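You operate a simulated robot arm through the tools that you are given. There is no shell and no other tool.

You run a simulated two-armed robot. Do the job below in one go: nothing can be reset, and whatever is moved stays where it is left.

TASK
Take the tea towel from the table top and hang it over the radiator rail.

It is judged by the outcome, as a careful person would: the job done as asked, and still so three seconds after it is handed in. It fails if anything else is knocked over, pushed out of place, dropped, spilled or broken. Flat cloth is picked up by pressing the open fingertips on it (5 to 10 N) and closing them slowly along it; thin cloth reads only 2 to 8 mm in the jaws.

THE ROBOT
Two 6-joint arms with two-finger parallel grippers on one trunk, on a base that drives. Base frame: it is fixed to the floor where the robot stands at the start and does not move with it; the origin is under the middle of the robot, x ahead of it, y to its left, z up. Readings come in mm, degrees, newtons and seconds.
The left shoulder is at the start at [280, 185, 705], the right one opposite. With the tool pointing down near the work surface each hand reaches from about 500 to 920 mm from the robot's upright axis, wherever it stands, measured 20 degrees to its own side. Places, roughly: tea towel [-1000, -1500, 750]. Payload 1.57 kg a hand.
Tool frame (each hand has its own): the origin (TCP) lies between the finger pads and is the grasp point; the fingertips stand 30 mm ahead of it; z points along the fingers, y is the line along which they close. Largest opening 80 mm; finger width 17, thickness 12; the body of the gripper, 40 by 82 mm, starts 80 mm behind the TCP.
Orientation is that of the tool frame in the base frame, as [roll, pitch, yaw] about the fixed x, y, z axes, in that order (R = Rz(yaw) Ry(pitch) Rx(roll)). With the fingers straight down and closing along the base's y, the tool's x points along the base's -x, its y along +y and its z along -z.

THE INTERFACE
- The arms move only by the tool move_arm. It takes "left_steps", "right_steps" or both (then of equal length, played together; a hand with none holds still); each is a list of rows, each a list of 7 numbers: the opening, from 0 (shut) to 1 (fully open), then the shift along the tool's x, y, z in mm, then the turn, a rotation vector about the tool's x, y, z in degrees. In form: [[hand, tx, ty, tz, rx, ry, rz], ...]. A call has 1 to 20 rows; each row shifts and turns the commanded pose from where the row before left it, along the tool's axes as they then stand. Each row takes 0.2 s and may step no farther than 50 mm and 8.6 degrees from the row before; otherwise, or with a gripper value out of range, the whole call is refused. A pose out of reach is approached as far as the arm can. The call stops where the force on the tool passes 40 N (or 10 N more than at its start, if that is more) or the arm is blocked; 0.2 s more then pass. The fingers move at their own pace (about 153 mm/s each) and stop on an object; they squeeze with about 22 N. The grip force told is the motor's: it shows also when the fingers shut on nothing. Time passes only in rows, and 0.2 s behind the last, so rows that do not move let the fingers close. It gives the time, the measured TCP pose, the force on the tool (base axes), the opening and the grip force at its end, in the units of the frame above (readings bear some noise), with the torque about the TCP (base axes, N m) and any sound that the robot's microphone picked up.
- Cameras (640 x 400 px; columns grow to the right, rows downward): "scene" is now at [234, 11.7, 1159.9]; the picture's right is [-0.05, -1.00, 0.00], its down [-0.58, 0.03, -0.81] and it looks along [0.81, -0.04, -0.58] (base axes); focal length 281 px, centre (320, 200). "left" rides on the left gripper at [72, 7, -122] in its tool frame; the picture's right is [-0.09, 1.00, 0.00], its down [-0.84, -0.08, -0.54] and it looks along [-0.54, -0.05, 0.84] (tool axes); focal length 238 px, centre (320, 200). "right" rides on the right gripper at [72, -7, -122] in its tool frame; the picture's right is [0.09, 1.00, 0.00], its down [-0.84, 0.08, -0.54] and it looks along [-0.54, 0.05, 0.84] (tool axes); focal length 238 px, centre (320, 200). There is no depth. A picture from a camera that has moved, and an enlarged one, comes with that camera's place and axes in the base frame and with its lens. The place of the scene camera against the robot may be out by one fixed shift of up to 25 mm in any direction.
- get_image(camera): a new picture of that camera. It takes no simulated time.
- raise_lower(by): slides the trunk up (or, below 0, down) by that many mm; the arms and the scene camera ride with it, the base frame stays. It gives what a move gives, with no picture.
- roll_base(legs): drives the robot by 1 to 6 legs, each [ahead, turn to the left] in mm and degrees, along the robot's own axes; the way and the turn of a leg run together, so that a leg with both is an arc; at most 1500 mm and 180 degrees a leg. The arms and the cameras ride along, it lands a little off, and it stops where it bumps. It gives what a move gives.
- pan_tilt(pan, tilt): turns the head with the scene camera to pan (to the left, within 86 degrees either way) and tilt (down, from -29 to 69), counted from straight ahead of the robot. It gives what a move gives.
- enlarge(camera, box): a new picture of the part [left, top, right, bottom] of that camera's present view, enlarged. It takes no simulated time.
- close_job(): hands the job in; it is judged then, once.

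Nothing tells you exact positions but the pictures and the camera data. Unless the task says otherwise, let go and move clear before handing in.

The tools are called after "Request:" as name(argument=value, ...) on one line, values as JSON. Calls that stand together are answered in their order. move_arm: Moves the arms, as the interface text tells. Its arguments: {"type":"object","properties":{"left_steps":{"type":"array","items":{"type":"array","items":{"type":"number"}}},"right_steps":{"type":"array","items":{"type":"array","items":{"type":"number"}}}},"required":[]} The other tools are called the same way: raise_lower (by) slides the trunk up or down; roll_base (legs) drives the base; pan_tilt (pan, tilt) turns the head that bears the scene camera; get_image (camera) takes a picture; enlarge (camera, box) takes an enlarged picture of a part of a camera's view; close_job () hands the job in.

At the start:

```text
time_s: 0.0
left_position: [564.3, 230.2, 989.0]
left_orientation: [-180.0, 0.0, 180.0]
left_wrist_force: [0.5, -1.2, -0.2]
left_moment: [-0.02, -0.02, -0.01]
left_gripper_width: 79.8
left_finger_force: 0.0
right_position: [547.8, -265.3, 964.1]
right_orientation: [179.9, -0.1, -180.0]
right_wrist_force: [0.1, 0.5, -0.3]
right_moment: [-0.02, -0.03, -0.01]
right_gripper_width: 79.7
right_finger_force: 0.0
trunk travel left (down, up): [-400.0, 590.0]
robot x, y, heading: [0.6, -3.1, -0.1]
head pan, tilt: [-2.6, 35.7]
```

scene: 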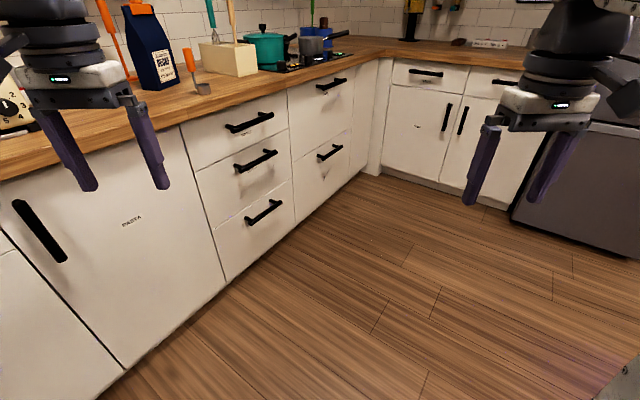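
right: 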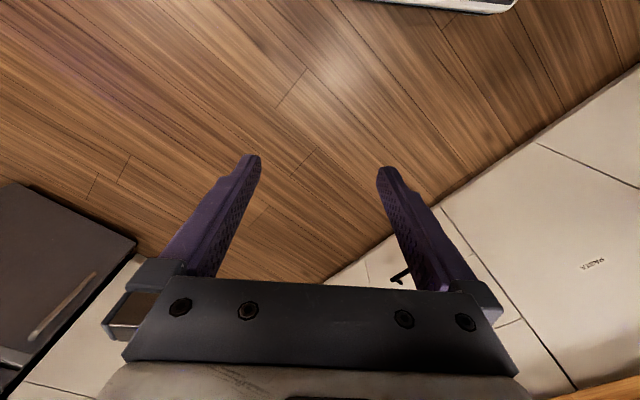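
left: 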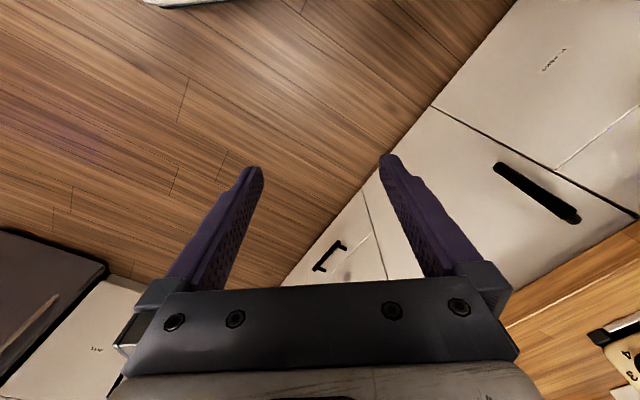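

I see a kitchen counter ahead and to the left; the towel should be behind me to the right, near [-1000, -1500, 750]. First I look around with the head.

Request:
pan_tilt(pan=-86, tilt=20)

Request:
get_image(camera="scene")

```text
time_s: 1.6
left_position: [563.9, 231.5, 990.1]
left_orientation: [-180.0, 0.0, -180.0]
left_wrist_force: [-1.5, 0.4, -0.1]
left_moment: [-0.01, -0.03, 0.01]
left_gripper_width: 79.9
left_finger_force: 0.2
right_position: [546.7, -263.7, 964.8]
right_orientation: [-179.9, 0.0, -179.9]
right_wrist_force: [-0.1, 0.4, 0.5]
right_moment: [-0.03, 0.0, 0.0]
right_gripper_width: 80.2
right_finger_force: 0.0
trunk travel left (down, up): [-400.0, 590.0]
robot x, y, heading: [0.2, -1.1, -0.0]
head pan, tilt: [-85.9, 20.0]
```

```text
taken
camera scene: at [153.0, -77.2, 1184.8], right [-1.0, -0.07, 0.0], down [-0.02, 0.34, -0.94], along [0.07, -0.94, -0.34], focal length 281 px, centre (320, 200)
```

scene: 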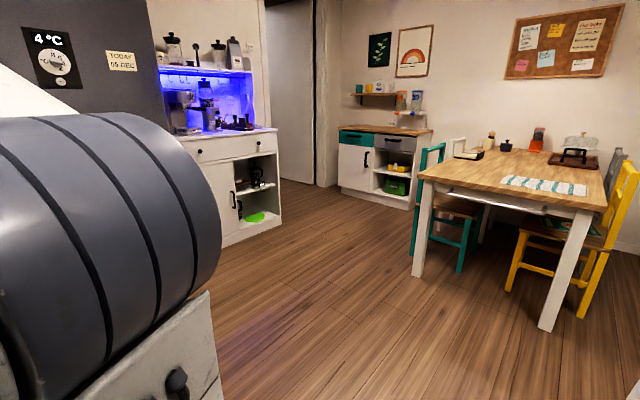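

The tea towel (striped, teal and white) lies on the dining table. No radiator is in view yet, so I turn in place to find it.

Request:
roll_base(legs=[[0, -90]])

Request:
get_image(camera="scene")

Request:
pan_tilt(pan=0, tilt=20)

Request:
get_image(camera="scene")

```text
time_s: 5.7
left_position: [245.7, -557.3, 989.7]
left_orientation: [180.0, 0.0, 91.5]
left_wrist_force: [0.0, -0.2, 0.4]
left_moment: [-0.03, 0.0, 0.01]
left_gripper_width: 80.0
left_finger_force: 0.1
right_position: [-250.8, -554.4, 964.0]
right_orientation: [180.0, 0.0, 91.4]
right_wrist_force: [-0.4, 0.2, -0.9]
right_moment: [-0.01, -0.02, 0.0]
right_gripper_width: 79.9
right_finger_force: 0.0
trunk travel left (down, up): [-400.0, 590.0]
robot x, y, heading: [-3.7, 1.4, -88.4]
head pan, tilt: [-85.9, 20.0]
```

```text
taken
camera scene: at [-102.2, -153.3, 1184.8], right [-0.1, 1.0, 0.0], down [0.34, 0.03, -0.94], along [-0.94, -0.09, -0.34], focal length 281 px, centre (320, 200)
```

scene: 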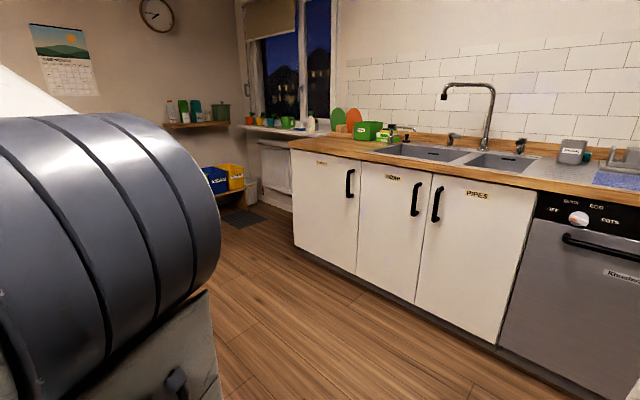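

```text
time_s: 7.3
left_position: [244.6, -556.9, 992.0]
left_orientation: [179.9, 0.0, 91.5]
left_wrist_force: [-0.1, 0.4, -0.3]
left_moment: [-0.01, 0.01, -0.04]
left_gripper_width: 79.7
left_finger_force: 0.1
right_position: [-251.6, -553.6, 964.3]
right_orientation: [180.0, 0.0, 91.5]
right_wrist_force: [0.0, -0.6, 0.0]
right_moment: [0.01, -0.01, -0.03]
right_gripper_width: 80.1
right_finger_force: 0.1
trunk travel left (down, up): [-400.0, 590.0]
robot x, y, heading: [1.7, 0.1, -88.5]
head pan, tilt: [0.0, 20.0]
```

```text
taken
camera scene: at [-7.2, -237.4, 1184.8], right [-1.0, -0.03, 0.0], down [-0.01, 0.34, -0.94], along [0.02, -0.94, -0.34], focal length 281 px, centre (320, 200)
```

scene: 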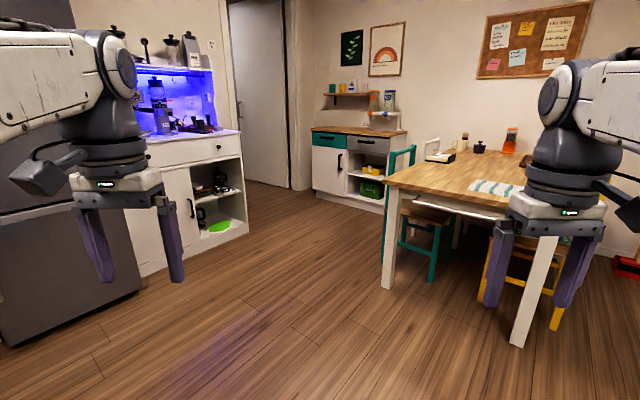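

There appears to be a radiator under the window, beyond the sink counter. I look more closely there and at the table.

Request:
pan_tilt(pan=-75, tilt=20)

Request:
enlarge(camera="scene", box=[240, 80, 420, 240])

Request:
get_image(camera="scene")

Request:
pan_tilt(pan=-45, tilt=25)

Request:
get_image(camera="scene")

```text
time_s: 8.8
left_position: [245.5, -557.5, 990.6]
left_orientation: [-180.0, 0.0, 91.5]
left_wrist_force: [-0.1, 0.7, -0.5]
left_moment: [-0.01, -0.01, 0.01]
left_gripper_width: 80.1
left_finger_force: 0.0
right_position: [-251.8, -555.4, 964.6]
right_orientation: [-180.0, 0.1, 91.5]
right_wrist_force: [0.4, 0.3, 0.3]
right_moment: [0.0, 0.02, -0.01]
right_gripper_width: 80.2
right_finger_force: 0.1
trunk travel left (down, up): [-400.0, 590.0]
robot x, y, heading: [-1.6, 3.0, -88.7]
head pan, tilt: [-75.0, 20.0]
```

```text
2.50 times, centred on (330, 160) of scene
camera zoom: at [-98.8, -170.8, 1184.8], right [-0.28, 0.96, 0.0], down [0.33, 0.1, -0.94], along [-0.9, -0.27, -0.34], focal length 702 px, centre (295, 300)
```

zoom: 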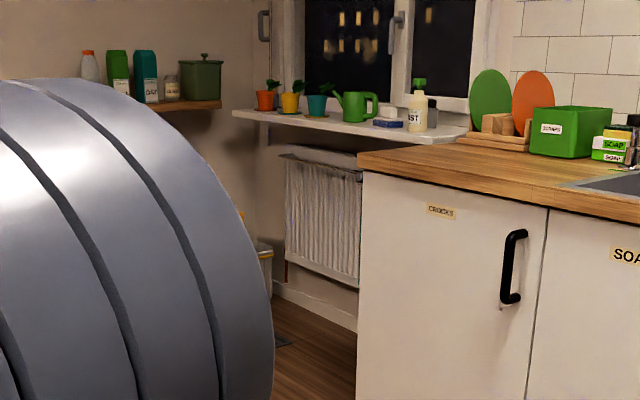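

```text
taken
camera scene: at [-98.8, -170.8, 1184.8], right [-0.28, 0.96, 0.0], down [0.33, 0.1, -0.94], along [-0.9, -0.27, -0.34], focal length 281 px, centre (320, 200)
```

scene: 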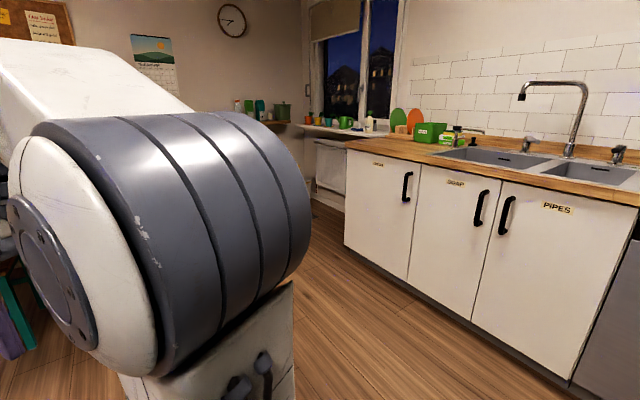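

```text
time_s: 9.8
left_position: [245.1, -557.4, 991.1]
left_orientation: [180.0, 0.0, 91.5]
left_wrist_force: [-0.3, -0.1, 0.8]
left_moment: [-0.01, -0.02, -0.01]
left_gripper_width: 79.8
left_finger_force: 0.1
right_position: [-250.2, -554.4, 964.7]
right_orientation: [-180.0, 0.0, 91.5]
right_wrist_force: [0.3, 1.0, 0.3]
right_moment: [0.01, 0.01, -0.02]
right_gripper_width: 80.0
right_finger_force: 0.0
trunk travel left (down, up): [-400.0, 590.0]
robot x, y, heading: [0.4, -1.7, -88.5]
head pan, tilt: [-45.0, 25.0]
```

```text
taken
camera scene: at [-73.0, -211.1, 1176.7], right [-0.72, 0.69, 0.0], down [0.29, 0.31, -0.91], along [-0.62, -0.66, -0.42], focal length 281 px, centre (320, 200)
```

scene: 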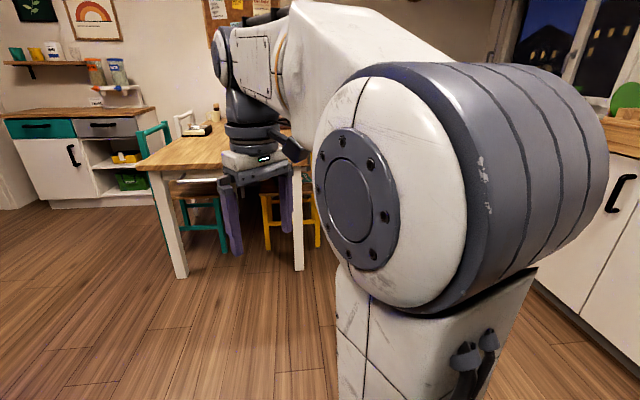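

The radiator sits under the window sill at the far end of the sink counter; the arm blocks part of the view. I turn further right to face that side.

Request:
roll_base(legs=[[0, -75]])

Request:
pan_tilt(pan=0, tilt=20)

Request:
get_image(camera="scene")

Request:
enlarge(camera="scene", box=[200, 60, 440, 210])

```text
time_s: 13.4
left_position: [-475.2, -379.1, 989.9]
left_orientation: [-180.0, 0.1, 16.3]
left_wrist_force: [0.3, -0.4, 0.4]
left_moment: [-0.03, -0.04, -0.01]
left_gripper_width: 80.0
left_finger_force: 0.1
right_position: [-600.5, 102.3, 963.6]
right_orientation: [-179.9, 0.0, 16.3]
right_wrist_force: [-0.3, 0.3, -0.2]
right_moment: [0.03, -0.01, 0.0]
right_gripper_width: 80.0
right_finger_force: 0.0
trunk travel left (down, up): [-400.0, 590.0]
robot x, y, heading: [0.5, -0.0, -163.9]
head pan, tilt: [-45.0, 25.0]
```

```text
time_s: 14.5
left_position: [-476.1, -379.3, 989.8]
left_orientation: [180.0, 0.0, 16.3]
left_wrist_force: [0.3, -0.2, 0.7]
left_moment: [-0.03, 0.02, 0.04]
left_gripper_width: 79.8
left_finger_force: 0.0
right_position: [-601.1, 101.2, 963.3]
right_orientation: [180.0, 0.0, 16.3]
right_wrist_force: [0.5, 0.1, 0.0]
right_moment: [-0.01, -0.01, -0.01]
right_gripper_width: 80.1
right_finger_force: 0.0
trunk travel left (down, up): [-400.0, 590.0]
robot x, y, heading: [1.8, -0.5, -163.8]
head pan, tilt: [0.0, 20.0]
```

```text
taken
camera scene: at [-256.8, -54.9, 1184.8], right [-0.28, 0.96, 0.0], down [0.33, 0.1, -0.94], along [-0.9, -0.26, -0.34], focal length 281 px, centre (320, 200)
```

scene: 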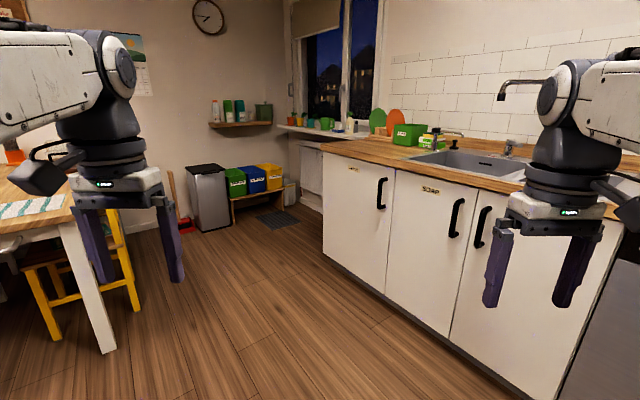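

```text
2.67 times, centred on (320, 135) of scene
camera zoom: at [-256.8, -54.9, 1184.8], right [-0.28, 0.96, 0.0], down [0.33, 0.1, -0.94], along [-0.9, -0.26, -0.34], focal length 748 px, centre (320, 373)
```

zoom: 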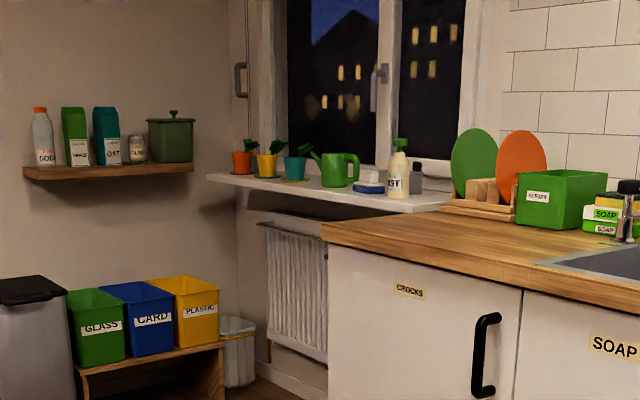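

The radiator is under the window sill, left of the counter end, with the towel on the near right corner of the table. I drive between them to scout the rail before picking anything up.

Request:
roll_base(legs=[[0, 16.7], [1100, 0]])

Request:
pan_tilt(pan=-40, tilt=20)

Request:
get_image(camera="scene")

Request:
pan_tilt(pan=0, tilt=25)

Request:
get_image(camera="scene")

Request:
pan_tilt(pan=50, tilt=25)

Request:
get_image(camera="scene")

```text
time_s: 21.1
left_position: [-1256.0, -1102.0, 991.3]
left_orientation: [-180.0, 0.0, 33.6]
left_wrist_force: [-1.1, -0.3, -0.2]
left_moment: [0.01, -0.02, 0.03]
left_gripper_width: 79.9
left_finger_force: 0.1
right_position: [-1517.1, -679.3, 962.9]
right_orientation: [-179.9, -0.1, 33.5]
right_wrist_force: [0.1, 0.4, -0.1]
right_moment: [-0.01, -0.02, 0.02]
right_gripper_width: 79.9
right_finger_force: 0.0
trunk travel left (down, up): [-400.0, 590.0]
robot x, y, heading: [-912.6, -595.7, -146.6]
head pan, tilt: [0.0, 20.0]
```

```text
time_s: 22.1
left_position: [-1256.1, -1102.6, 989.5]
left_orientation: [-180.0, 0.1, 33.4]
left_wrist_force: [-0.8, -0.2, 0.4]
left_moment: [-0.01, -0.01, -0.02]
left_gripper_width: 80.2
left_finger_force: 0.0
right_position: [-1516.9, -680.4, 965.1]
right_orientation: [-180.0, 0.0, 33.5]
right_wrist_force: [-0.6, 0.5, 0.5]
right_moment: [0.0, -0.03, 0.0]
right_gripper_width: 79.9
right_finger_force: 0.0
trunk travel left (down, up): [-400.0, 590.0]
robot x, y, heading: [-912.8, -599.2, -146.6]
head pan, tilt: [-40.0, 20.0]
```

```text
taken
camera scene: at [-1153.0, -660.2, 1184.8], right [0.11, 0.99, 0.0], down [0.34, -0.04, -0.94], along [-0.93, 0.11, -0.34], focal length 281 px, centre (320, 200)
```

scene: 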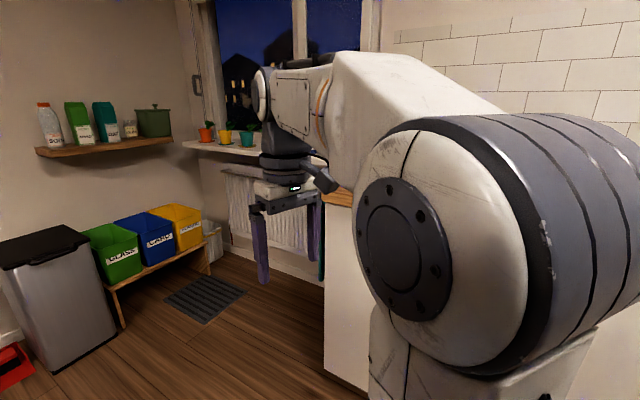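

```text
time_s: 23.2
left_position: [-1256.1, -1101.4, 989.8]
left_orientation: [-179.9, 0.0, 33.5]
left_wrist_force: [0.0, 0.1, 0.2]
left_moment: [0.0, 0.01, -0.03]
left_gripper_width: 80.2
left_finger_force: 0.0
right_position: [-1515.7, -680.1, 964.3]
right_orientation: [-180.0, 0.0, 33.5]
right_wrist_force: [-0.3, -0.2, 0.0]
right_moment: [-0.01, 0.03, 0.01]
right_gripper_width: 79.8
right_finger_force: 0.1
trunk travel left (down, up): [-400.0, 590.0]
robot x, y, heading: [-915.4, -599.3, -146.6]
head pan, tilt: [0.0, 25.0]
```

```text
taken
camera scene: at [-1137.4, -721.4, 1176.7], right [-0.55, 0.83, 0.0], down [0.35, 0.23, -0.91], along [-0.76, -0.5, -0.42], focal length 281 px, centre (320, 200)
```

scene: 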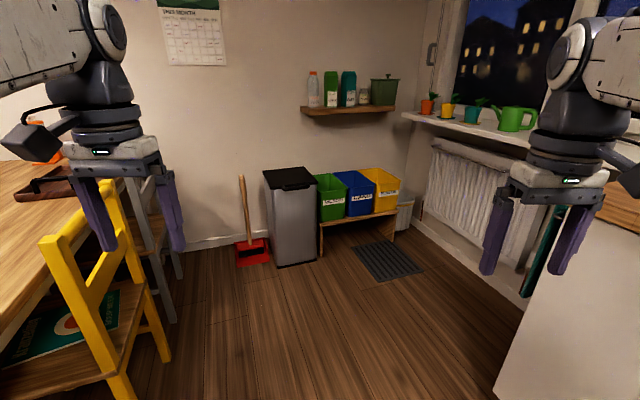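

```text
time_s: 24.4
left_position: [-1255.7, -1101.7, 991.0]
left_orientation: [-180.0, 0.0, 33.5]
left_wrist_force: [-0.2, -0.5, 0.4]
left_moment: [0.02, -0.03, 0.03]
left_gripper_width: 80.0
left_finger_force: 0.1
right_position: [-1515.9, -679.9, 964.3]
right_orientation: [180.0, 0.0, 33.5]
right_wrist_force: [-1.2, 0.3, -0.6]
right_moment: [0.02, -0.01, 0.03]
right_gripper_width: 80.2
right_finger_force: 0.0
trunk travel left (down, up): [-400.0, 590.0]
robot x, y, heading: [-911.2, -599.9, -146.5]
head pan, tilt: [50.0, 25.0]
```

```text
taken
camera scene: at [-1071.0, -762.2, 1176.7], right [-0.99, 0.11, 0.0], down [0.05, 0.42, -0.91], along [-0.1, -0.9, -0.42], focal length 281 px, centre (320, 200)
```

scene: 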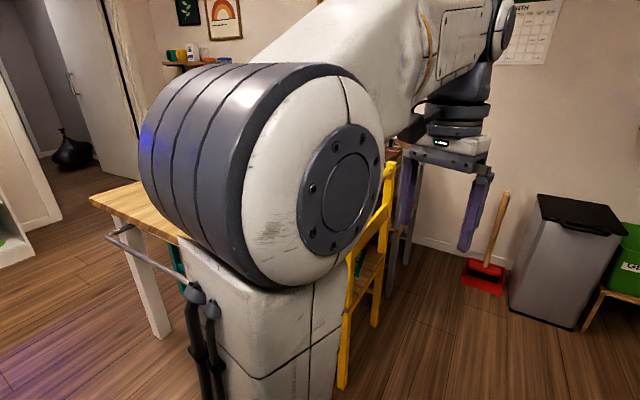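

The radiator is now in partial view past the right gripper. I enlarge it to find the rail.

Request:
pan_tilt(pan=-15, tilt=20)

Request:
enlarge(camera="scene", box=[300, 80, 540, 280])

Request:
get_image(camera="scene")

```text
time_s: 25.8
left_position: [-1254.6, -1101.8, 990.3]
left_orientation: [-180.0, 0.0, 33.6]
left_wrist_force: [0.6, 0.4, 0.5]
left_moment: [-0.01, -0.01, -0.01]
left_gripper_width: 79.9
left_finger_force: 0.1
right_position: [-1517.1, -679.9, 964.0]
right_orientation: [-180.0, 0.0, 33.5]
right_wrist_force: [-0.1, 0.9, -0.7]
right_moment: [0.04, 0.02, 0.01]
right_gripper_width: 79.9
right_finger_force: 0.1
trunk travel left (down, up): [-400.0, 590.0]
robot x, y, heading: [-917.9, -596.8, -146.2]
head pan, tilt: [-15.0, 20.0]
```

```text
2.00 times, centred on (420, 180) of scene
camera zoom: at [-1148.8, -700.3, 1184.8], right [-0.32, 0.95, 0.0], down [0.32, 0.11, -0.94], along [-0.89, -0.3, -0.34], focal length 561 px, centre (120, 240)
```

zoom: 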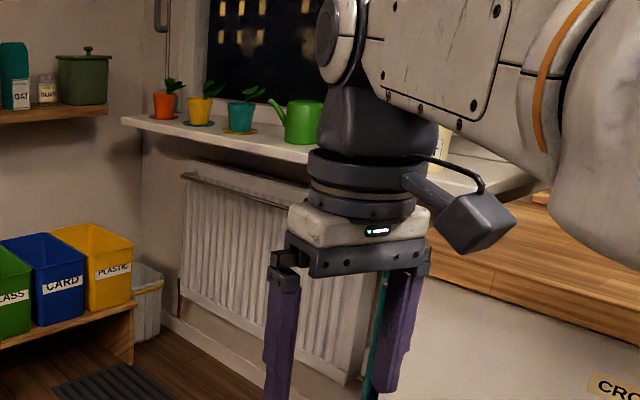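

```text
taken
camera scene: at [-1148.8, -700.3, 1184.8], right [-0.32, 0.95, 0.0], down [0.32, 0.11, -0.94], along [-0.89, -0.3, -0.34], focal length 281 px, centre (320, 200)
```

scene: 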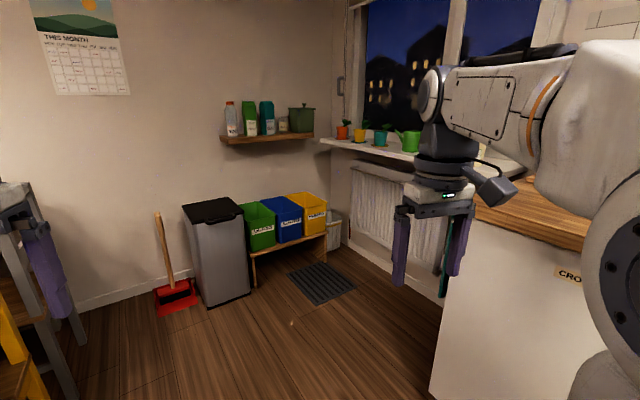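

The rail seems to run along the radiator's top front. Before planning positions, I check my own base footprint by looking straight down.

Request:
pan_tilt(pan=0, tilt=69)

Request:
get_image(camera="scene")

Request:
pan_tilt(pan=80, tilt=60)

Request:
get_image(camera="scene")

```text
time_s: 26.9
left_position: [-1254.7, -1101.4, 990.0]
left_orientation: [-179.9, 0.0, 33.5]
left_wrist_force: [-0.1, -0.2, -0.4]
left_moment: [-0.02, 0.0, -0.04]
left_gripper_width: 80.1
left_finger_force: 0.0
right_position: [-1515.5, -678.8, 963.8]
right_orientation: [-180.0, 0.0, 33.5]
right_wrist_force: [-0.8, 0.2, -1.0]
right_moment: [0.02, -0.01, 0.0]
right_gripper_width: 80.2
right_finger_force: 0.0
trunk travel left (down, up): [-400.0, 590.0]
robot x, y, heading: [-908.1, -600.4, -146.6]
head pan, tilt: [0.0, 68.8]
```

```text
taken
camera scene: at [-1107.2, -701.6, 1117.3], right [-0.55, 0.83, 0.0], down [0.78, 0.51, -0.36], along [-0.3, -0.2, -0.93], focal length 281 px, centre (320, 200)
```

scene: 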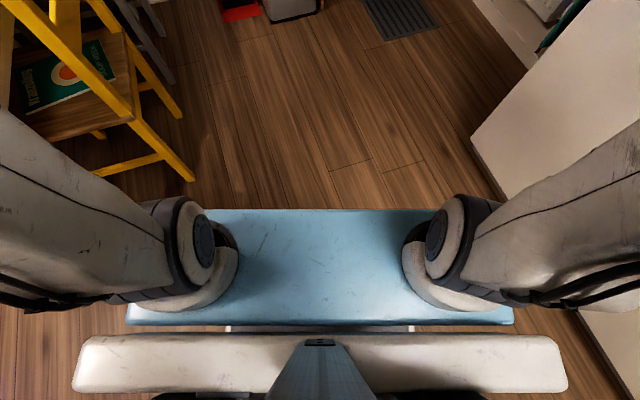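

```text
time_s: 28.4
left_position: [-1255.8, -1102.3, 989.6]
left_orientation: [-179.9, 0.0, 33.5]
left_wrist_force: [0.2, 0.6, -0.9]
left_moment: [-0.01, -0.01, 0.02]
left_gripper_width: 80.0
left_finger_force: 0.0
right_position: [-1516.7, -678.9, 963.8]
right_orientation: [-180.0, 0.0, 33.6]
right_wrist_force: [0.7, 0.2, 0.2]
right_moment: [-0.02, -0.03, 0.02]
right_gripper_width: 80.3
right_finger_force: 0.1
trunk travel left (down, up): [-400.0, 590.0]
robot x, y, heading: [-911.3, -596.7, -146.4]
head pan, tilt: [80.0, 60.0]
```

```text
taken
camera scene: at [-1034.0, -731.8, 1126.6], right [-0.92, -0.4, 0.0], down [-0.34, 0.79, -0.5], along [0.2, -0.46, -0.87], focal length 281 px, centre (320, 200)
```

scene: 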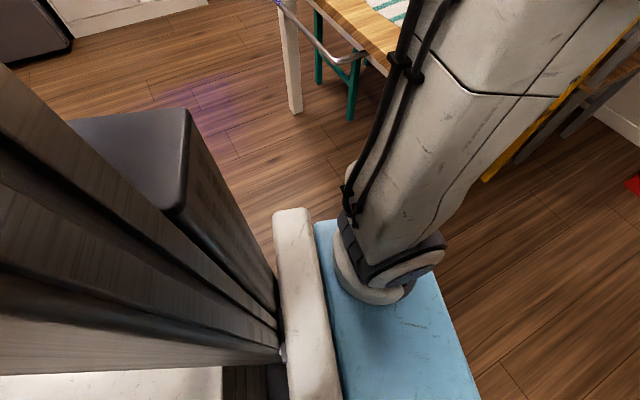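

The torso shelf sticks out about 400 mm ahead and 330 mm to each side, and the way past the chair toward the radiator is clear. I drive there and turn to face the radiator to study the rail.

Request:
roll_base(legs=[[0, -5.9], [1144, 0]])

Request:
pan_tilt(pan=-60, tilt=25)

Request:
get_image(camera="scene")

Request:
pan_tilt(pan=0, tilt=30)

Request:
get_image(camera="scene")

```text
time_s: 34.8
left_position: [-2336.0, -1570.6, 990.7]
left_orientation: [-180.0, 0.0, 26.3]
left_wrist_force: [0.5, 0.2, -0.4]
left_moment: [0.0, -0.01, 0.0]
left_gripper_width: 80.0
left_finger_force: 0.1
right_position: [-2542.9, -1118.7, 963.8]
right_orientation: [-179.9, 0.0, 26.4]
right_wrist_force: [-0.5, -0.1, -0.8]
right_moment: [0.0, 0.0, 0.01]
right_gripper_width: 80.0
right_finger_force: 0.0
trunk travel left (down, up): [-400.0, 590.0]
robot x, y, heading: [-1936.8, -1116.9, -153.8]
head pan, tilt: [80.0, 60.0]
```

```text
time_s: 37.0
left_position: [-2336.6, -1570.0, 991.1]
left_orientation: [-180.0, -0.1, 26.1]
left_wrist_force: [-0.3, 0.3, -0.4]
left_moment: [-0.02, 0.03, 0.03]
left_gripper_width: 80.1
left_finger_force: 0.0
right_position: [-2541.4, -1118.8, 964.2]
right_orientation: [180.0, 0.0, 26.3]
right_wrist_force: [-0.3, 1.2, 0.3]
right_moment: [0.03, 0.02, -0.01]
right_gripper_width: 80.0
right_finger_force: 0.0
trunk travel left (down, up): [-400.0, 590.0]
robot x, y, heading: [-1932.8, -1113.9, -153.7]
head pan, tilt: [-60.0, 25.0]
```

```text
taken
camera scene: at [-2166.6, -1117.7, 1176.7], right [0.56, 0.83, 0.0], down [0.35, -0.24, -0.91], along [-0.75, 0.5, -0.42], focal length 281 px, centre (320, 200)
```

scene: 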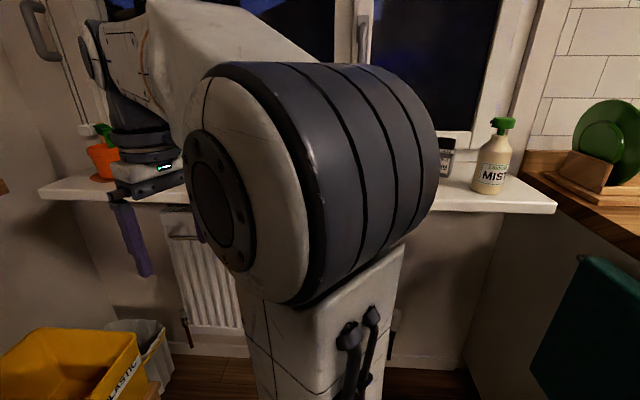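

```text
time_s: 38.3
left_position: [-2335.4, -1570.2, 990.3]
left_orientation: [179.9, 0.0, 26.2]
left_wrist_force: [0.1, -0.1, -0.4]
left_moment: [0.02, 0.01, -0.01]
left_gripper_width: 80.0
left_finger_force: 0.0
right_position: [-2541.7, -1118.5, 963.0]
right_orientation: [180.0, 0.1, 26.3]
right_wrist_force: [0.0, 0.0, -0.8]
right_moment: [-0.02, 0.02, -0.04]
right_gripper_width: 79.9
right_finger_force: 0.0
trunk travel left (down, up): [-400.0, 590.0]
robot x, y, heading: [-1931.8, -1115.7, -153.7]
head pan, tilt: [0.0, 30.0]
```

```text
taken
camera scene: at [-2171.3, -1208.7, 1168.7], right [-0.44, 0.9, 0.0], down [0.45, 0.22, -0.87], along [-0.78, -0.38, -0.5], focal length 281 px, centre (320, 200)
```

scene: 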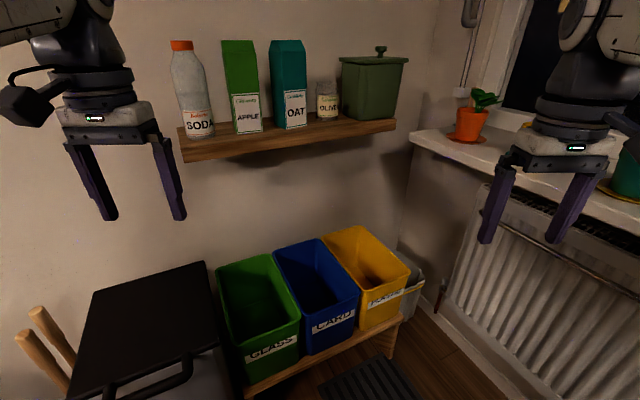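

There is a curved rail standing in front of the radiator's top, under the sill. I turn right in two steps to face it, watching clearances.

Request:
roll_base(legs=[[0, -36]])

Request:
pan_tilt(pan=-28, tilt=35)

Request:
get_image(camera="scene")

Request:
get_image(camera="right")

Request:
get_image(camera="left")

```text
time_s: 40.5
left_position: [-2528.1, -1241.3, 990.8]
left_orientation: [180.0, -0.1, -10.2]
left_wrist_force: [0.1, 0.7, -0.3]
left_moment: [-0.01, 0.0, -0.02]
left_gripper_width: 80.0
left_finger_force: 0.0
right_position: [-2425.3, -756.7, 962.8]
right_orientation: [179.9, 0.0, -10.2]
right_wrist_force: [0.6, 0.9, 0.3]
right_moment: [0.03, 0.0, -0.01]
right_gripper_width: 80.0
right_finger_force: 0.0
trunk travel left (down, up): [-400.0, 590.0]
robot x, y, heading: [-1935.4, -1112.4, 170.0]
head pan, tilt: [0.0, 30.0]
```

```text
time_s: 41.4
left_position: [-2528.3, -1241.4, 990.7]
left_orientation: [180.0, -0.1, -10.2]
left_wrist_force: [-0.1, 0.3, 0.0]
left_moment: [0.0, -0.01, -0.02]
left_gripper_width: 80.2
left_finger_force: 0.1
right_position: [-2425.7, -755.6, 962.8]
right_orientation: [-179.9, 0.0, -10.2]
right_wrist_force: [-0.2, -0.5, -0.3]
right_moment: [0.02, -0.01, 0.03]
right_gripper_width: 80.1
right_finger_force: 0.0
trunk travel left (down, up): [-400.0, 590.0]
robot x, y, heading: [-1933.6, -1113.5, 169.6]
head pan, tilt: [-28.0, 35.0]
```

```text
taken
camera scene: at [-2173.0, -1015.1, 1161.0], right [0.62, 0.79, 0.0], down [0.45, -0.36, -0.82], along [-0.64, 0.51, -0.57], focal length 281 px, centre (320, 200)
```

scene: 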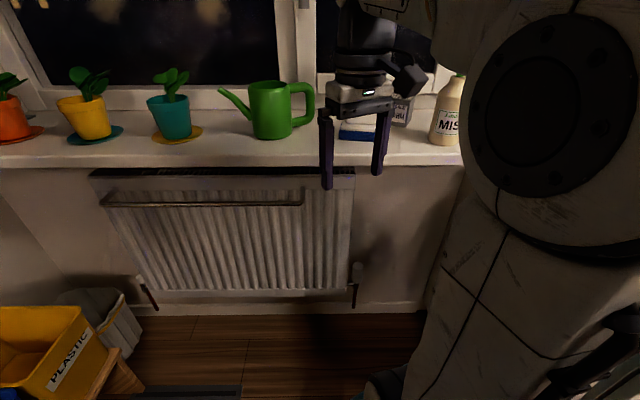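

```text
taken
camera right: at [-2352.9, -762.7, 1085.4], right [-0.08, -1.0, 0.0], down [-0.84, 0.07, 0.54], along [-0.54, 0.05, -0.84], focal length 238 px, centre (320, 200)
```

right: 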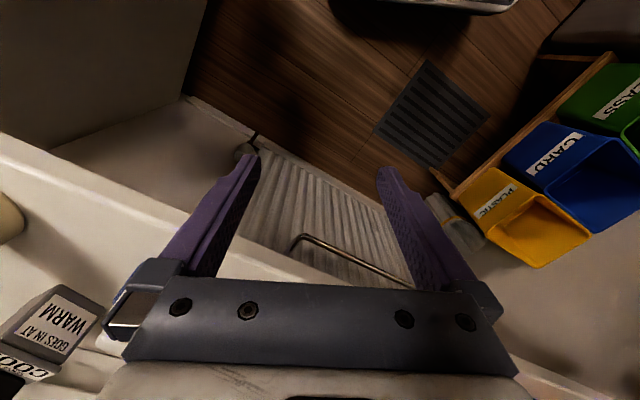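

```text
taken
camera left: at [-2459.4, -1261.2, 1112.1], right [-0.27, -0.96, 0.0], down [-0.81, 0.22, 0.54], along [-0.52, 0.14, -0.84], focal length 238 px, centre (320, 200)
```

left: 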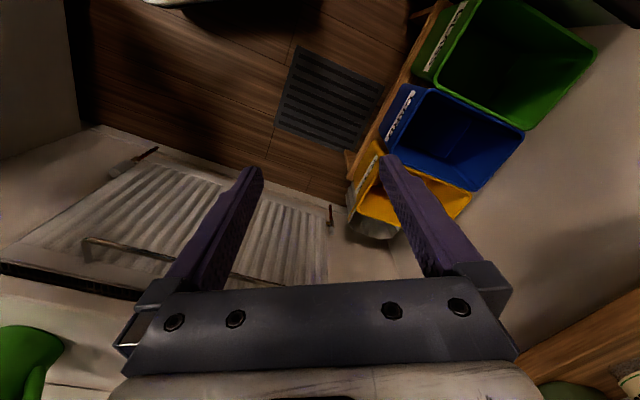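

The rail is a bar about 510 mm long, from roughly [-2657, -702, 738] to [-2972, -1108, 738], in front of the radiator and below the sill. I zoom in to measure the sill overhang and the gap behind the rail.

Request:
enlarge(camera="right", box=[200, 160, 440, 310])

Request:
enlarge(camera="scene", box=[80, 130, 340, 310])

Request:
enlarge(camera="left", box=[0, 120, 320, 320])

Request:
enlarge(camera="right", box=[0, 90, 260, 290])

```text
2.67 times, centred on (320, 235) of right
camera zoom: at [-2352.9, -762.7, 1085.4], right [-0.08, -1.0, 0.0], down [-0.84, 0.07, 0.54], along [-0.54, 0.05, -0.84], focal length 636 px, centre (320, 107)
```

zoom: 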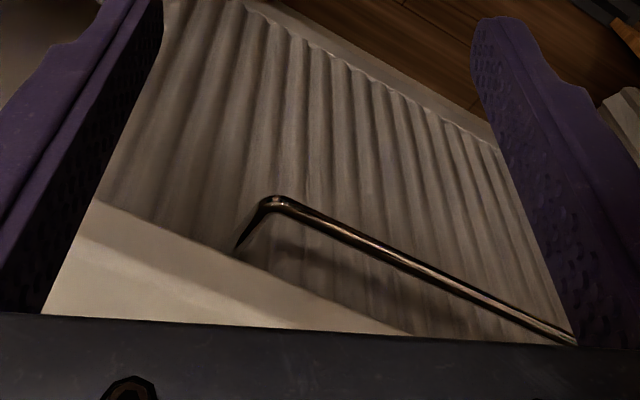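

```text
2.22 times, centred on (210, 220) of scene
camera zoom: at [-2173.0, -1015.1, 1161.0], right [0.62, 0.79, 0.0], down [0.45, -0.36, -0.82], along [-0.64, 0.51, -0.57], focal length 624 px, centre (564, 156)
```

zoom: 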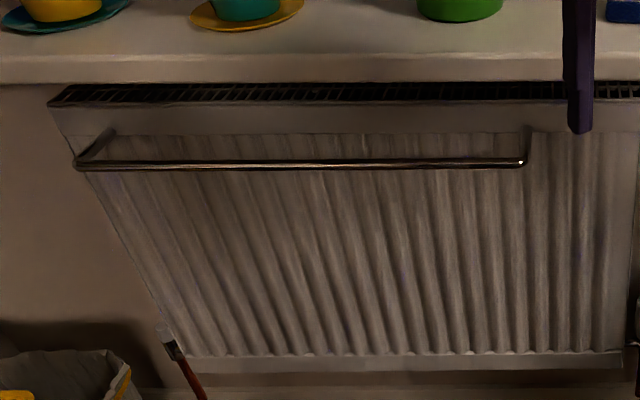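

```text
2.00 times, centred on (160, 220) of left
camera zoom: at [-2459.4, -1261.2, 1112.1], right [-0.27, -0.96, 0.0], down [-0.81, 0.22, 0.54], along [-0.52, 0.14, -0.84], focal length 477 px, centre (640, 160)
```

zoom: 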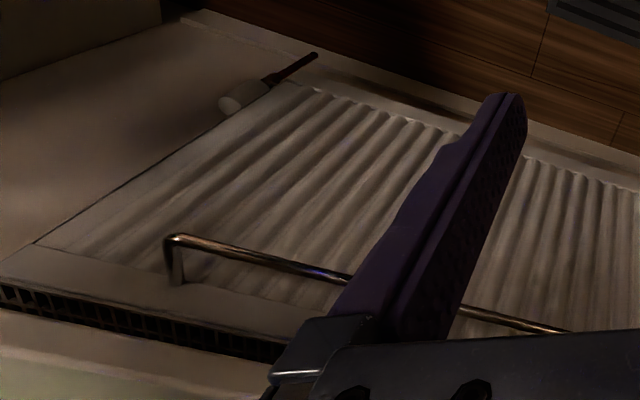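

```text
2.00 times, centred on (130, 190) of right
camera zoom: at [-2352.9, -762.7, 1085.4], right [-0.08, -1.0, 0.0], down [-0.84, 0.07, 0.54], along [-0.54, 0.05, -0.84], focal length 477 px, centre (700, 220)
```

zoom: 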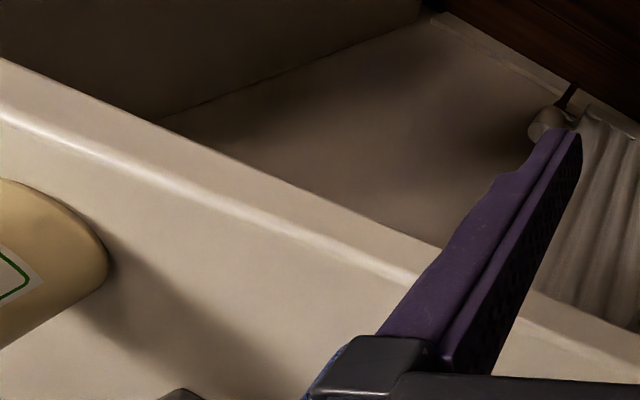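

Geometry so far: rail centre line at z≈738, about 74 mm in front of the radiator, and the sill overhangs it by about 80 mm at z≈889, so I must come in from the front with the fingers pointing forward. Now I back away toward the table end to study the towel.

Request:
roll_base(legs=[[0, 62.6], [-965, 0]])

Request:
pan_tilt(pan=40, tilt=30)

Request:
get_image(camera="scene")

```text
time_s: 49.2
left_position: [-1492.9, -938.6, 990.5]
left_orientation: [-180.0, -0.1, 51.7]
left_wrist_force: [-0.4, 0.2, 0.2]
left_moment: [-0.02, -0.01, 0.01]
left_gripper_width: 80.1
left_finger_force: 0.1
right_position: [-1874.3, -618.7, 963.9]
right_orientation: [180.0, 0.0, 51.8]
right_wrist_force: [-0.6, 0.4, -0.2]
right_moment: [-0.02, -0.01, -0.02]
right_gripper_width: 79.8
right_finger_force: 0.1
trunk travel left (down, up): [-400.0, 590.0]
robot x, y, heading: [-1325.7, -351.2, -128.4]
head pan, tilt: [-28.0, 35.0]
```

```text
time_s: 50.5
left_position: [-1492.9, -938.1, 989.9]
left_orientation: [180.0, 0.0, 51.6]
left_wrist_force: [-0.1, -0.2, 0.6]
left_moment: [-0.01, 0.02, 0.03]
left_gripper_width: 79.7
left_finger_force: 0.0
right_position: [-1875.7, -619.0, 963.3]
right_orientation: [180.0, 0.0, 51.8]
right_wrist_force: [-0.5, 0.6, -0.3]
right_moment: [0.01, 0.0, -0.01]
right_gripper_width: 79.6
right_finger_force: 0.0
trunk travel left (down, up): [-400.0, 590.0]
robot x, y, heading: [-1325.3, -354.6, -128.3]
head pan, tilt: [40.0, 30.0]
```

```text
taken
camera scene: at [-1437.0, -552.9, 1168.7], right [-1.0, -0.03, 0.0], down [-0.01, 0.5, -0.87], along [0.02, -0.87, -0.5], focal length 281 px, centre (320, 200)
```

scene: 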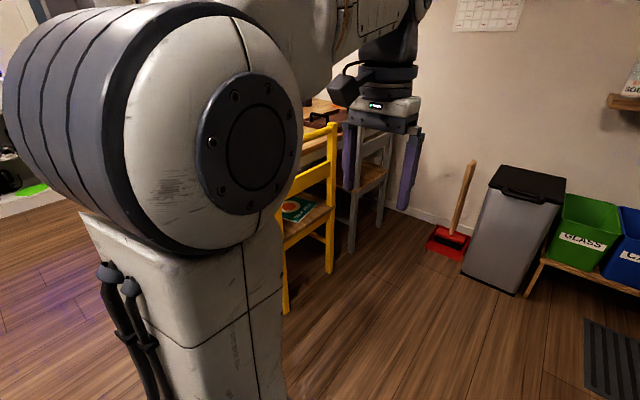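

I'm clear of the furniture. Next I turn left, drive along past the table's end, and look at the towel.

Request:
roll_base(legs=[[0, 90.0], [900, 0]])

Request:
roll_base(legs=[[0, -45]])

Request:
pan_tilt(pan=-30, tilt=35)

Request:
get_image(camera="scene")

```text
time_s: 53.5
left_position: [-891.0, -783.5, 990.4]
left_orientation: [-180.0, 0.1, 113.2]
left_wrist_force: [0.4, 0.2, -0.3]
left_moment: [-0.01, -0.01, 0.0]
left_gripper_width: 79.9
left_finger_force: 0.0
right_position: [-1351.5, -964.2, 964.6]
right_orientation: [-179.9, -0.1, 113.3]
right_wrist_force: [-0.1, 0.4, -0.5]
right_moment: [-0.03, 0.04, -0.01]
right_gripper_width: 80.1
right_finger_force: 0.0
trunk travel left (down, up): [-400.0, 590.0]
robot x, y, heading: [-1282.3, -338.4, -66.4]
head pan, tilt: [40.0, 30.0]
stopped in leg 1: the robot was blocked; the commanded pose is now the measured one
```

```text
time_s: 56.0
left_position: [-1319.0, -931.7, 990.4]
left_orientation: [180.0, 0.2, 68.0]
left_wrist_force: [-0.3, 0.8, -1.6]
left_moment: [0.01, -0.03, 0.02]
left_gripper_width: 79.7
left_finger_force: 0.0
right_position: [-1773.6, -730.0, 962.5]
right_orientation: [-179.9, 0.0, 68.1]
right_wrist_force: [-0.1, 0.1, 0.1]
right_moment: [0.0, -0.04, -0.03]
right_gripper_width: 80.1
right_finger_force: 0.1
trunk travel left (down, up): [-400.0, 590.0]
robot x, y, heading: [-1281.1, -343.3, -111.8]
head pan, tilt: [40.0, 30.0]
```

```text
time_s: 57.4
left_position: [-1318.6, -931.2, 991.2]
left_orientation: [180.0, 0.1, 68.0]
left_wrist_force: [-0.5, 0.7, 0.2]
left_moment: [0.0, -0.04, 0.01]
left_gripper_width: 80.0
left_finger_force: 0.0
right_position: [-1774.8, -730.1, 963.9]
right_orientation: [-180.0, 0.0, 68.1]
right_wrist_force: [-0.2, 0.0, 0.7]
right_moment: [-0.01, 0.01, 0.01]
right_gripper_width: 80.0
right_finger_force: 0.1
trunk travel left (down, up): [-400.0, 590.0]
robot x, y, heading: [-1283.7, -340.8, -111.6]
head pan, tilt: [-30.0, 35.0]
```

```text
taken
camera scene: at [-1423.5, -528.5, 1160.9], right [-0.62, 0.78, 0.0], down [0.45, 0.36, -0.82], along [-0.64, -0.51, -0.57], focal length 281 px, centre (320, 200)
```

scene: 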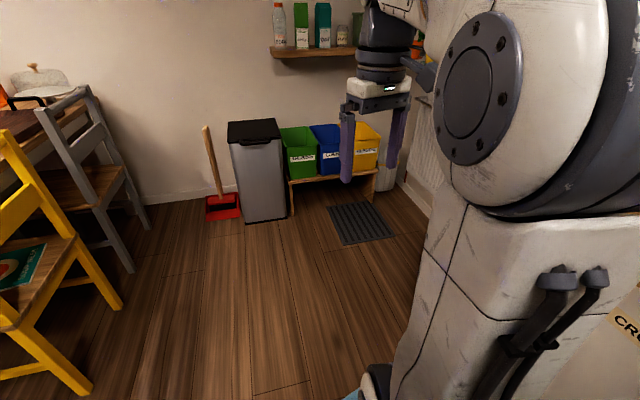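

The rear of the base touched the counter front while turning, so it extends farther back than I assumed; nothing appears disturbed. I first move away from the counter, then go round to the table end.

Request:
roll_base(legs=[[0, 28], [300, 0]])

Request:
roll_base(legs=[[0, 60], [760, 0]])

Request:
pan_tilt(pan=-60, tilt=35)

Request:
get_image(camera="scene")

```text
time_s: 59.4
left_position: [-1029.6, -878.8, 990.4]
left_orientation: [180.0, -0.1, 96.6]
left_wrist_force: [0.5, -0.6, 0.3]
left_moment: [0.03, 0.03, -0.03]
left_gripper_width: 79.9
left_finger_force: 0.0
right_position: [-1525.9, -918.9, 963.6]
right_orientation: [-179.9, 0.0, 96.7]
right_wrist_force: [0.7, 0.8, 0.5]
right_moment: [-0.04, 0.0, -0.01]
right_gripper_width: 79.9
right_finger_force: 0.0
trunk travel left (down, up): [-400.0, 590.0]
robot x, y, heading: [-1283.8, -341.6, -83.5]
head pan, tilt: [-30.0, 35.0]
stopped in leg 2: the robot was blocked; the commanded pose is now the measured one
```

```text
time_s: 66.1
left_position: [-5.7, -720.5, 991.2]
left_orientation: [179.9, 0.0, 155.9]
left_wrist_force: [0.1, -0.3, 0.3]
left_moment: [0.0, 0.04, 0.01]
left_gripper_width: 79.9
left_finger_force: 0.0
right_position: [-223.2, -1166.6, 964.6]
right_orientation: [179.9, 0.0, 156.1]
right_wrist_force: [-0.5, -0.9, -0.7]
right_moment: [-0.02, 0.02, 0.0]
right_gripper_width: 79.8
right_finger_force: 0.1
trunk travel left (down, up): [-400.0, 590.0]
robot x, y, heading: [-594.9, -662.6, -24.9]
head pan, tilt: [-30.0, 35.0]
```

```text
time_s: 67.0
left_position: [-5.2, -721.1, 990.1]
left_orientation: [-180.0, -0.1, 155.9]
left_wrist_force: [0.0, 0.6, 0.5]
left_moment: [0.01, -0.02, 0.0]
left_gripper_width: 79.7
left_finger_force: 0.0
right_position: [-223.6, -1166.8, 964.5]
right_orientation: [-179.9, 0.0, 156.0]
right_wrist_force: [-0.1, 0.1, -0.5]
right_moment: [0.0, 0.02, -0.02]
right_gripper_width: 80.1
right_finger_force: 0.0
trunk travel left (down, up): [-400.0, 590.0]
robot x, y, heading: [-597.1, -657.7, -24.6]
head pan, tilt: [-60.0, 35.0]
```

```text
taken
camera scene: at [-453.8, -799.2, 1160.9], right [-1.0, -0.09, 0.0], down [-0.05, 0.57, -0.82], along [0.08, -0.82, -0.57], focal length 281 px, centre (320, 200)
```

scene: 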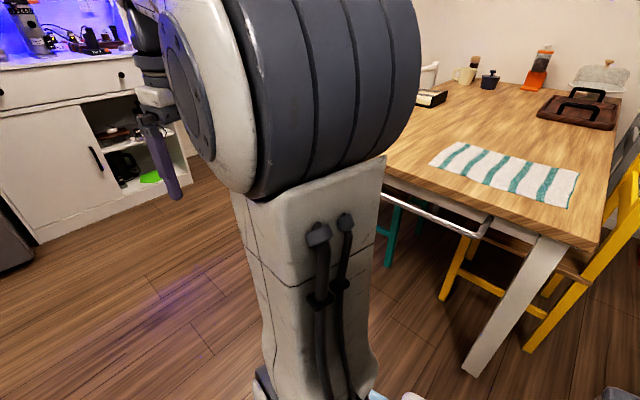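

The towel lies flat, about 360 mm along the table's end by 230 mm deep, with its near edge at about [-726, -1633] to [-1016, -1412]. I'll stand square to the table's end, centred on it.

Request:
roll_base(legs=[[0, -26.5], [323, 0]])

Request:
roll_base(legs=[[0, -76.7]])

Request:
pan_tilt(pan=0, tilt=45)

Request:
get_image(camera="scene")

Request:
get_image(camera="right")

Request:
get_image(camera="left")

```text
time_s: 70.5
left_position: [111.9, -1232.1, 991.0]
left_orientation: [180.0, 0.0, 129.5]
left_wrist_force: [0.2, -0.4, -0.2]
left_moment: [0.01, -0.03, -0.02]
left_gripper_width: 80.1
left_finger_force: 0.1
right_position: [-282.8, -1534.5, 964.2]
right_orientation: [179.9, 0.0, 129.5]
right_wrist_force: [-1.0, 0.2, 0.1]
right_moment: [-0.02, 0.0, 0.02]
right_gripper_width: 79.9
right_finger_force: 0.2
trunk travel left (down, up): [-400.0, 590.0]
robot x, y, heading: [-387.7, -913.4, -50.9]
head pan, tilt: [-60.0, 35.0]
```

```text
time_s: 74.2
left_position: [-558.5, -1481.7, 990.9]
left_orientation: [-179.9, -0.1, 55.1]
left_wrist_force: [0.5, 0.3, -0.9]
left_moment: [0.0, 0.0, 0.06]
left_gripper_width: 80.0
left_finger_force: 0.2
right_position: [-956.6, -1183.1, 963.1]
right_orientation: [180.0, 0.1, 55.1]
right_wrist_force: [0.1, 0.1, 0.4]
right_moment: [0.0, 0.0, 0.01]
right_gripper_width: 79.9
right_finger_force: 0.0
trunk travel left (down, up): [-400.0, 590.0]
robot x, y, heading: [-387.4, -915.6, -125.7]
head pan, tilt: [-60.0, 35.0]
```

```text
time_s: 75.5
left_position: [-558.7, -1482.5, 991.0]
left_orientation: [-180.0, -0.1, 55.0]
left_wrist_force: [0.3, 0.4, 0.0]
left_moment: [0.01, -0.02, 0.02]
left_gripper_width: 80.0
left_finger_force: 0.1
right_position: [-955.4, -1183.4, 964.5]
right_orientation: [180.0, 0.0, 55.1]
right_wrist_force: [-0.6, 0.1, -0.2]
right_moment: [0.01, -0.01, -0.01]
right_gripper_width: 80.0
right_finger_force: 0.1
trunk travel left (down, up): [-400.0, 590.0]
robot x, y, heading: [-388.3, -917.6, -125.5]
head pan, tilt: [0.0, 45.0]
```

```text
taken
camera scene: at [-542.7, -1096.7, 1146.1], right [-0.81, 0.58, 0.0], down [0.41, 0.57, -0.71], along [-0.41, -0.57, -0.71], focal length 281 px, centre (320, 200)
```

scene: 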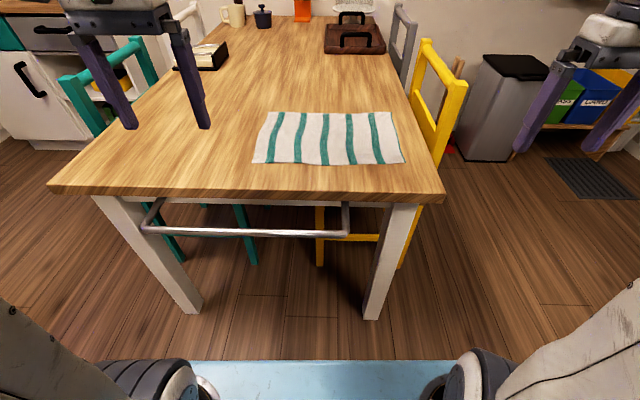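

```text
taken
camera right: at [-919.6, -1121.8, 1085.4], right [0.87, -0.49, 0.0], down [-0.41, -0.73, 0.54], along [-0.27, -0.47, -0.84], focal length 238 px, centre (320, 200)
```

right: 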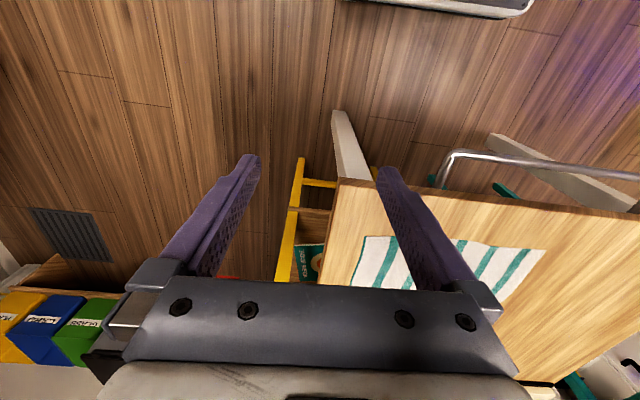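

```text
taken
camera left: at [-512.6, -1427.0, 1112.0], right [0.76, -0.65, 0.0], down [-0.54, -0.64, 0.54], along [-0.35, -0.41, -0.84], focal length 238 px, centre (320, 200)
```

left: 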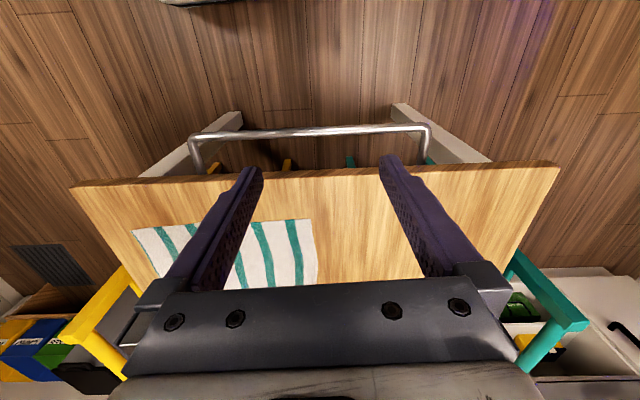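

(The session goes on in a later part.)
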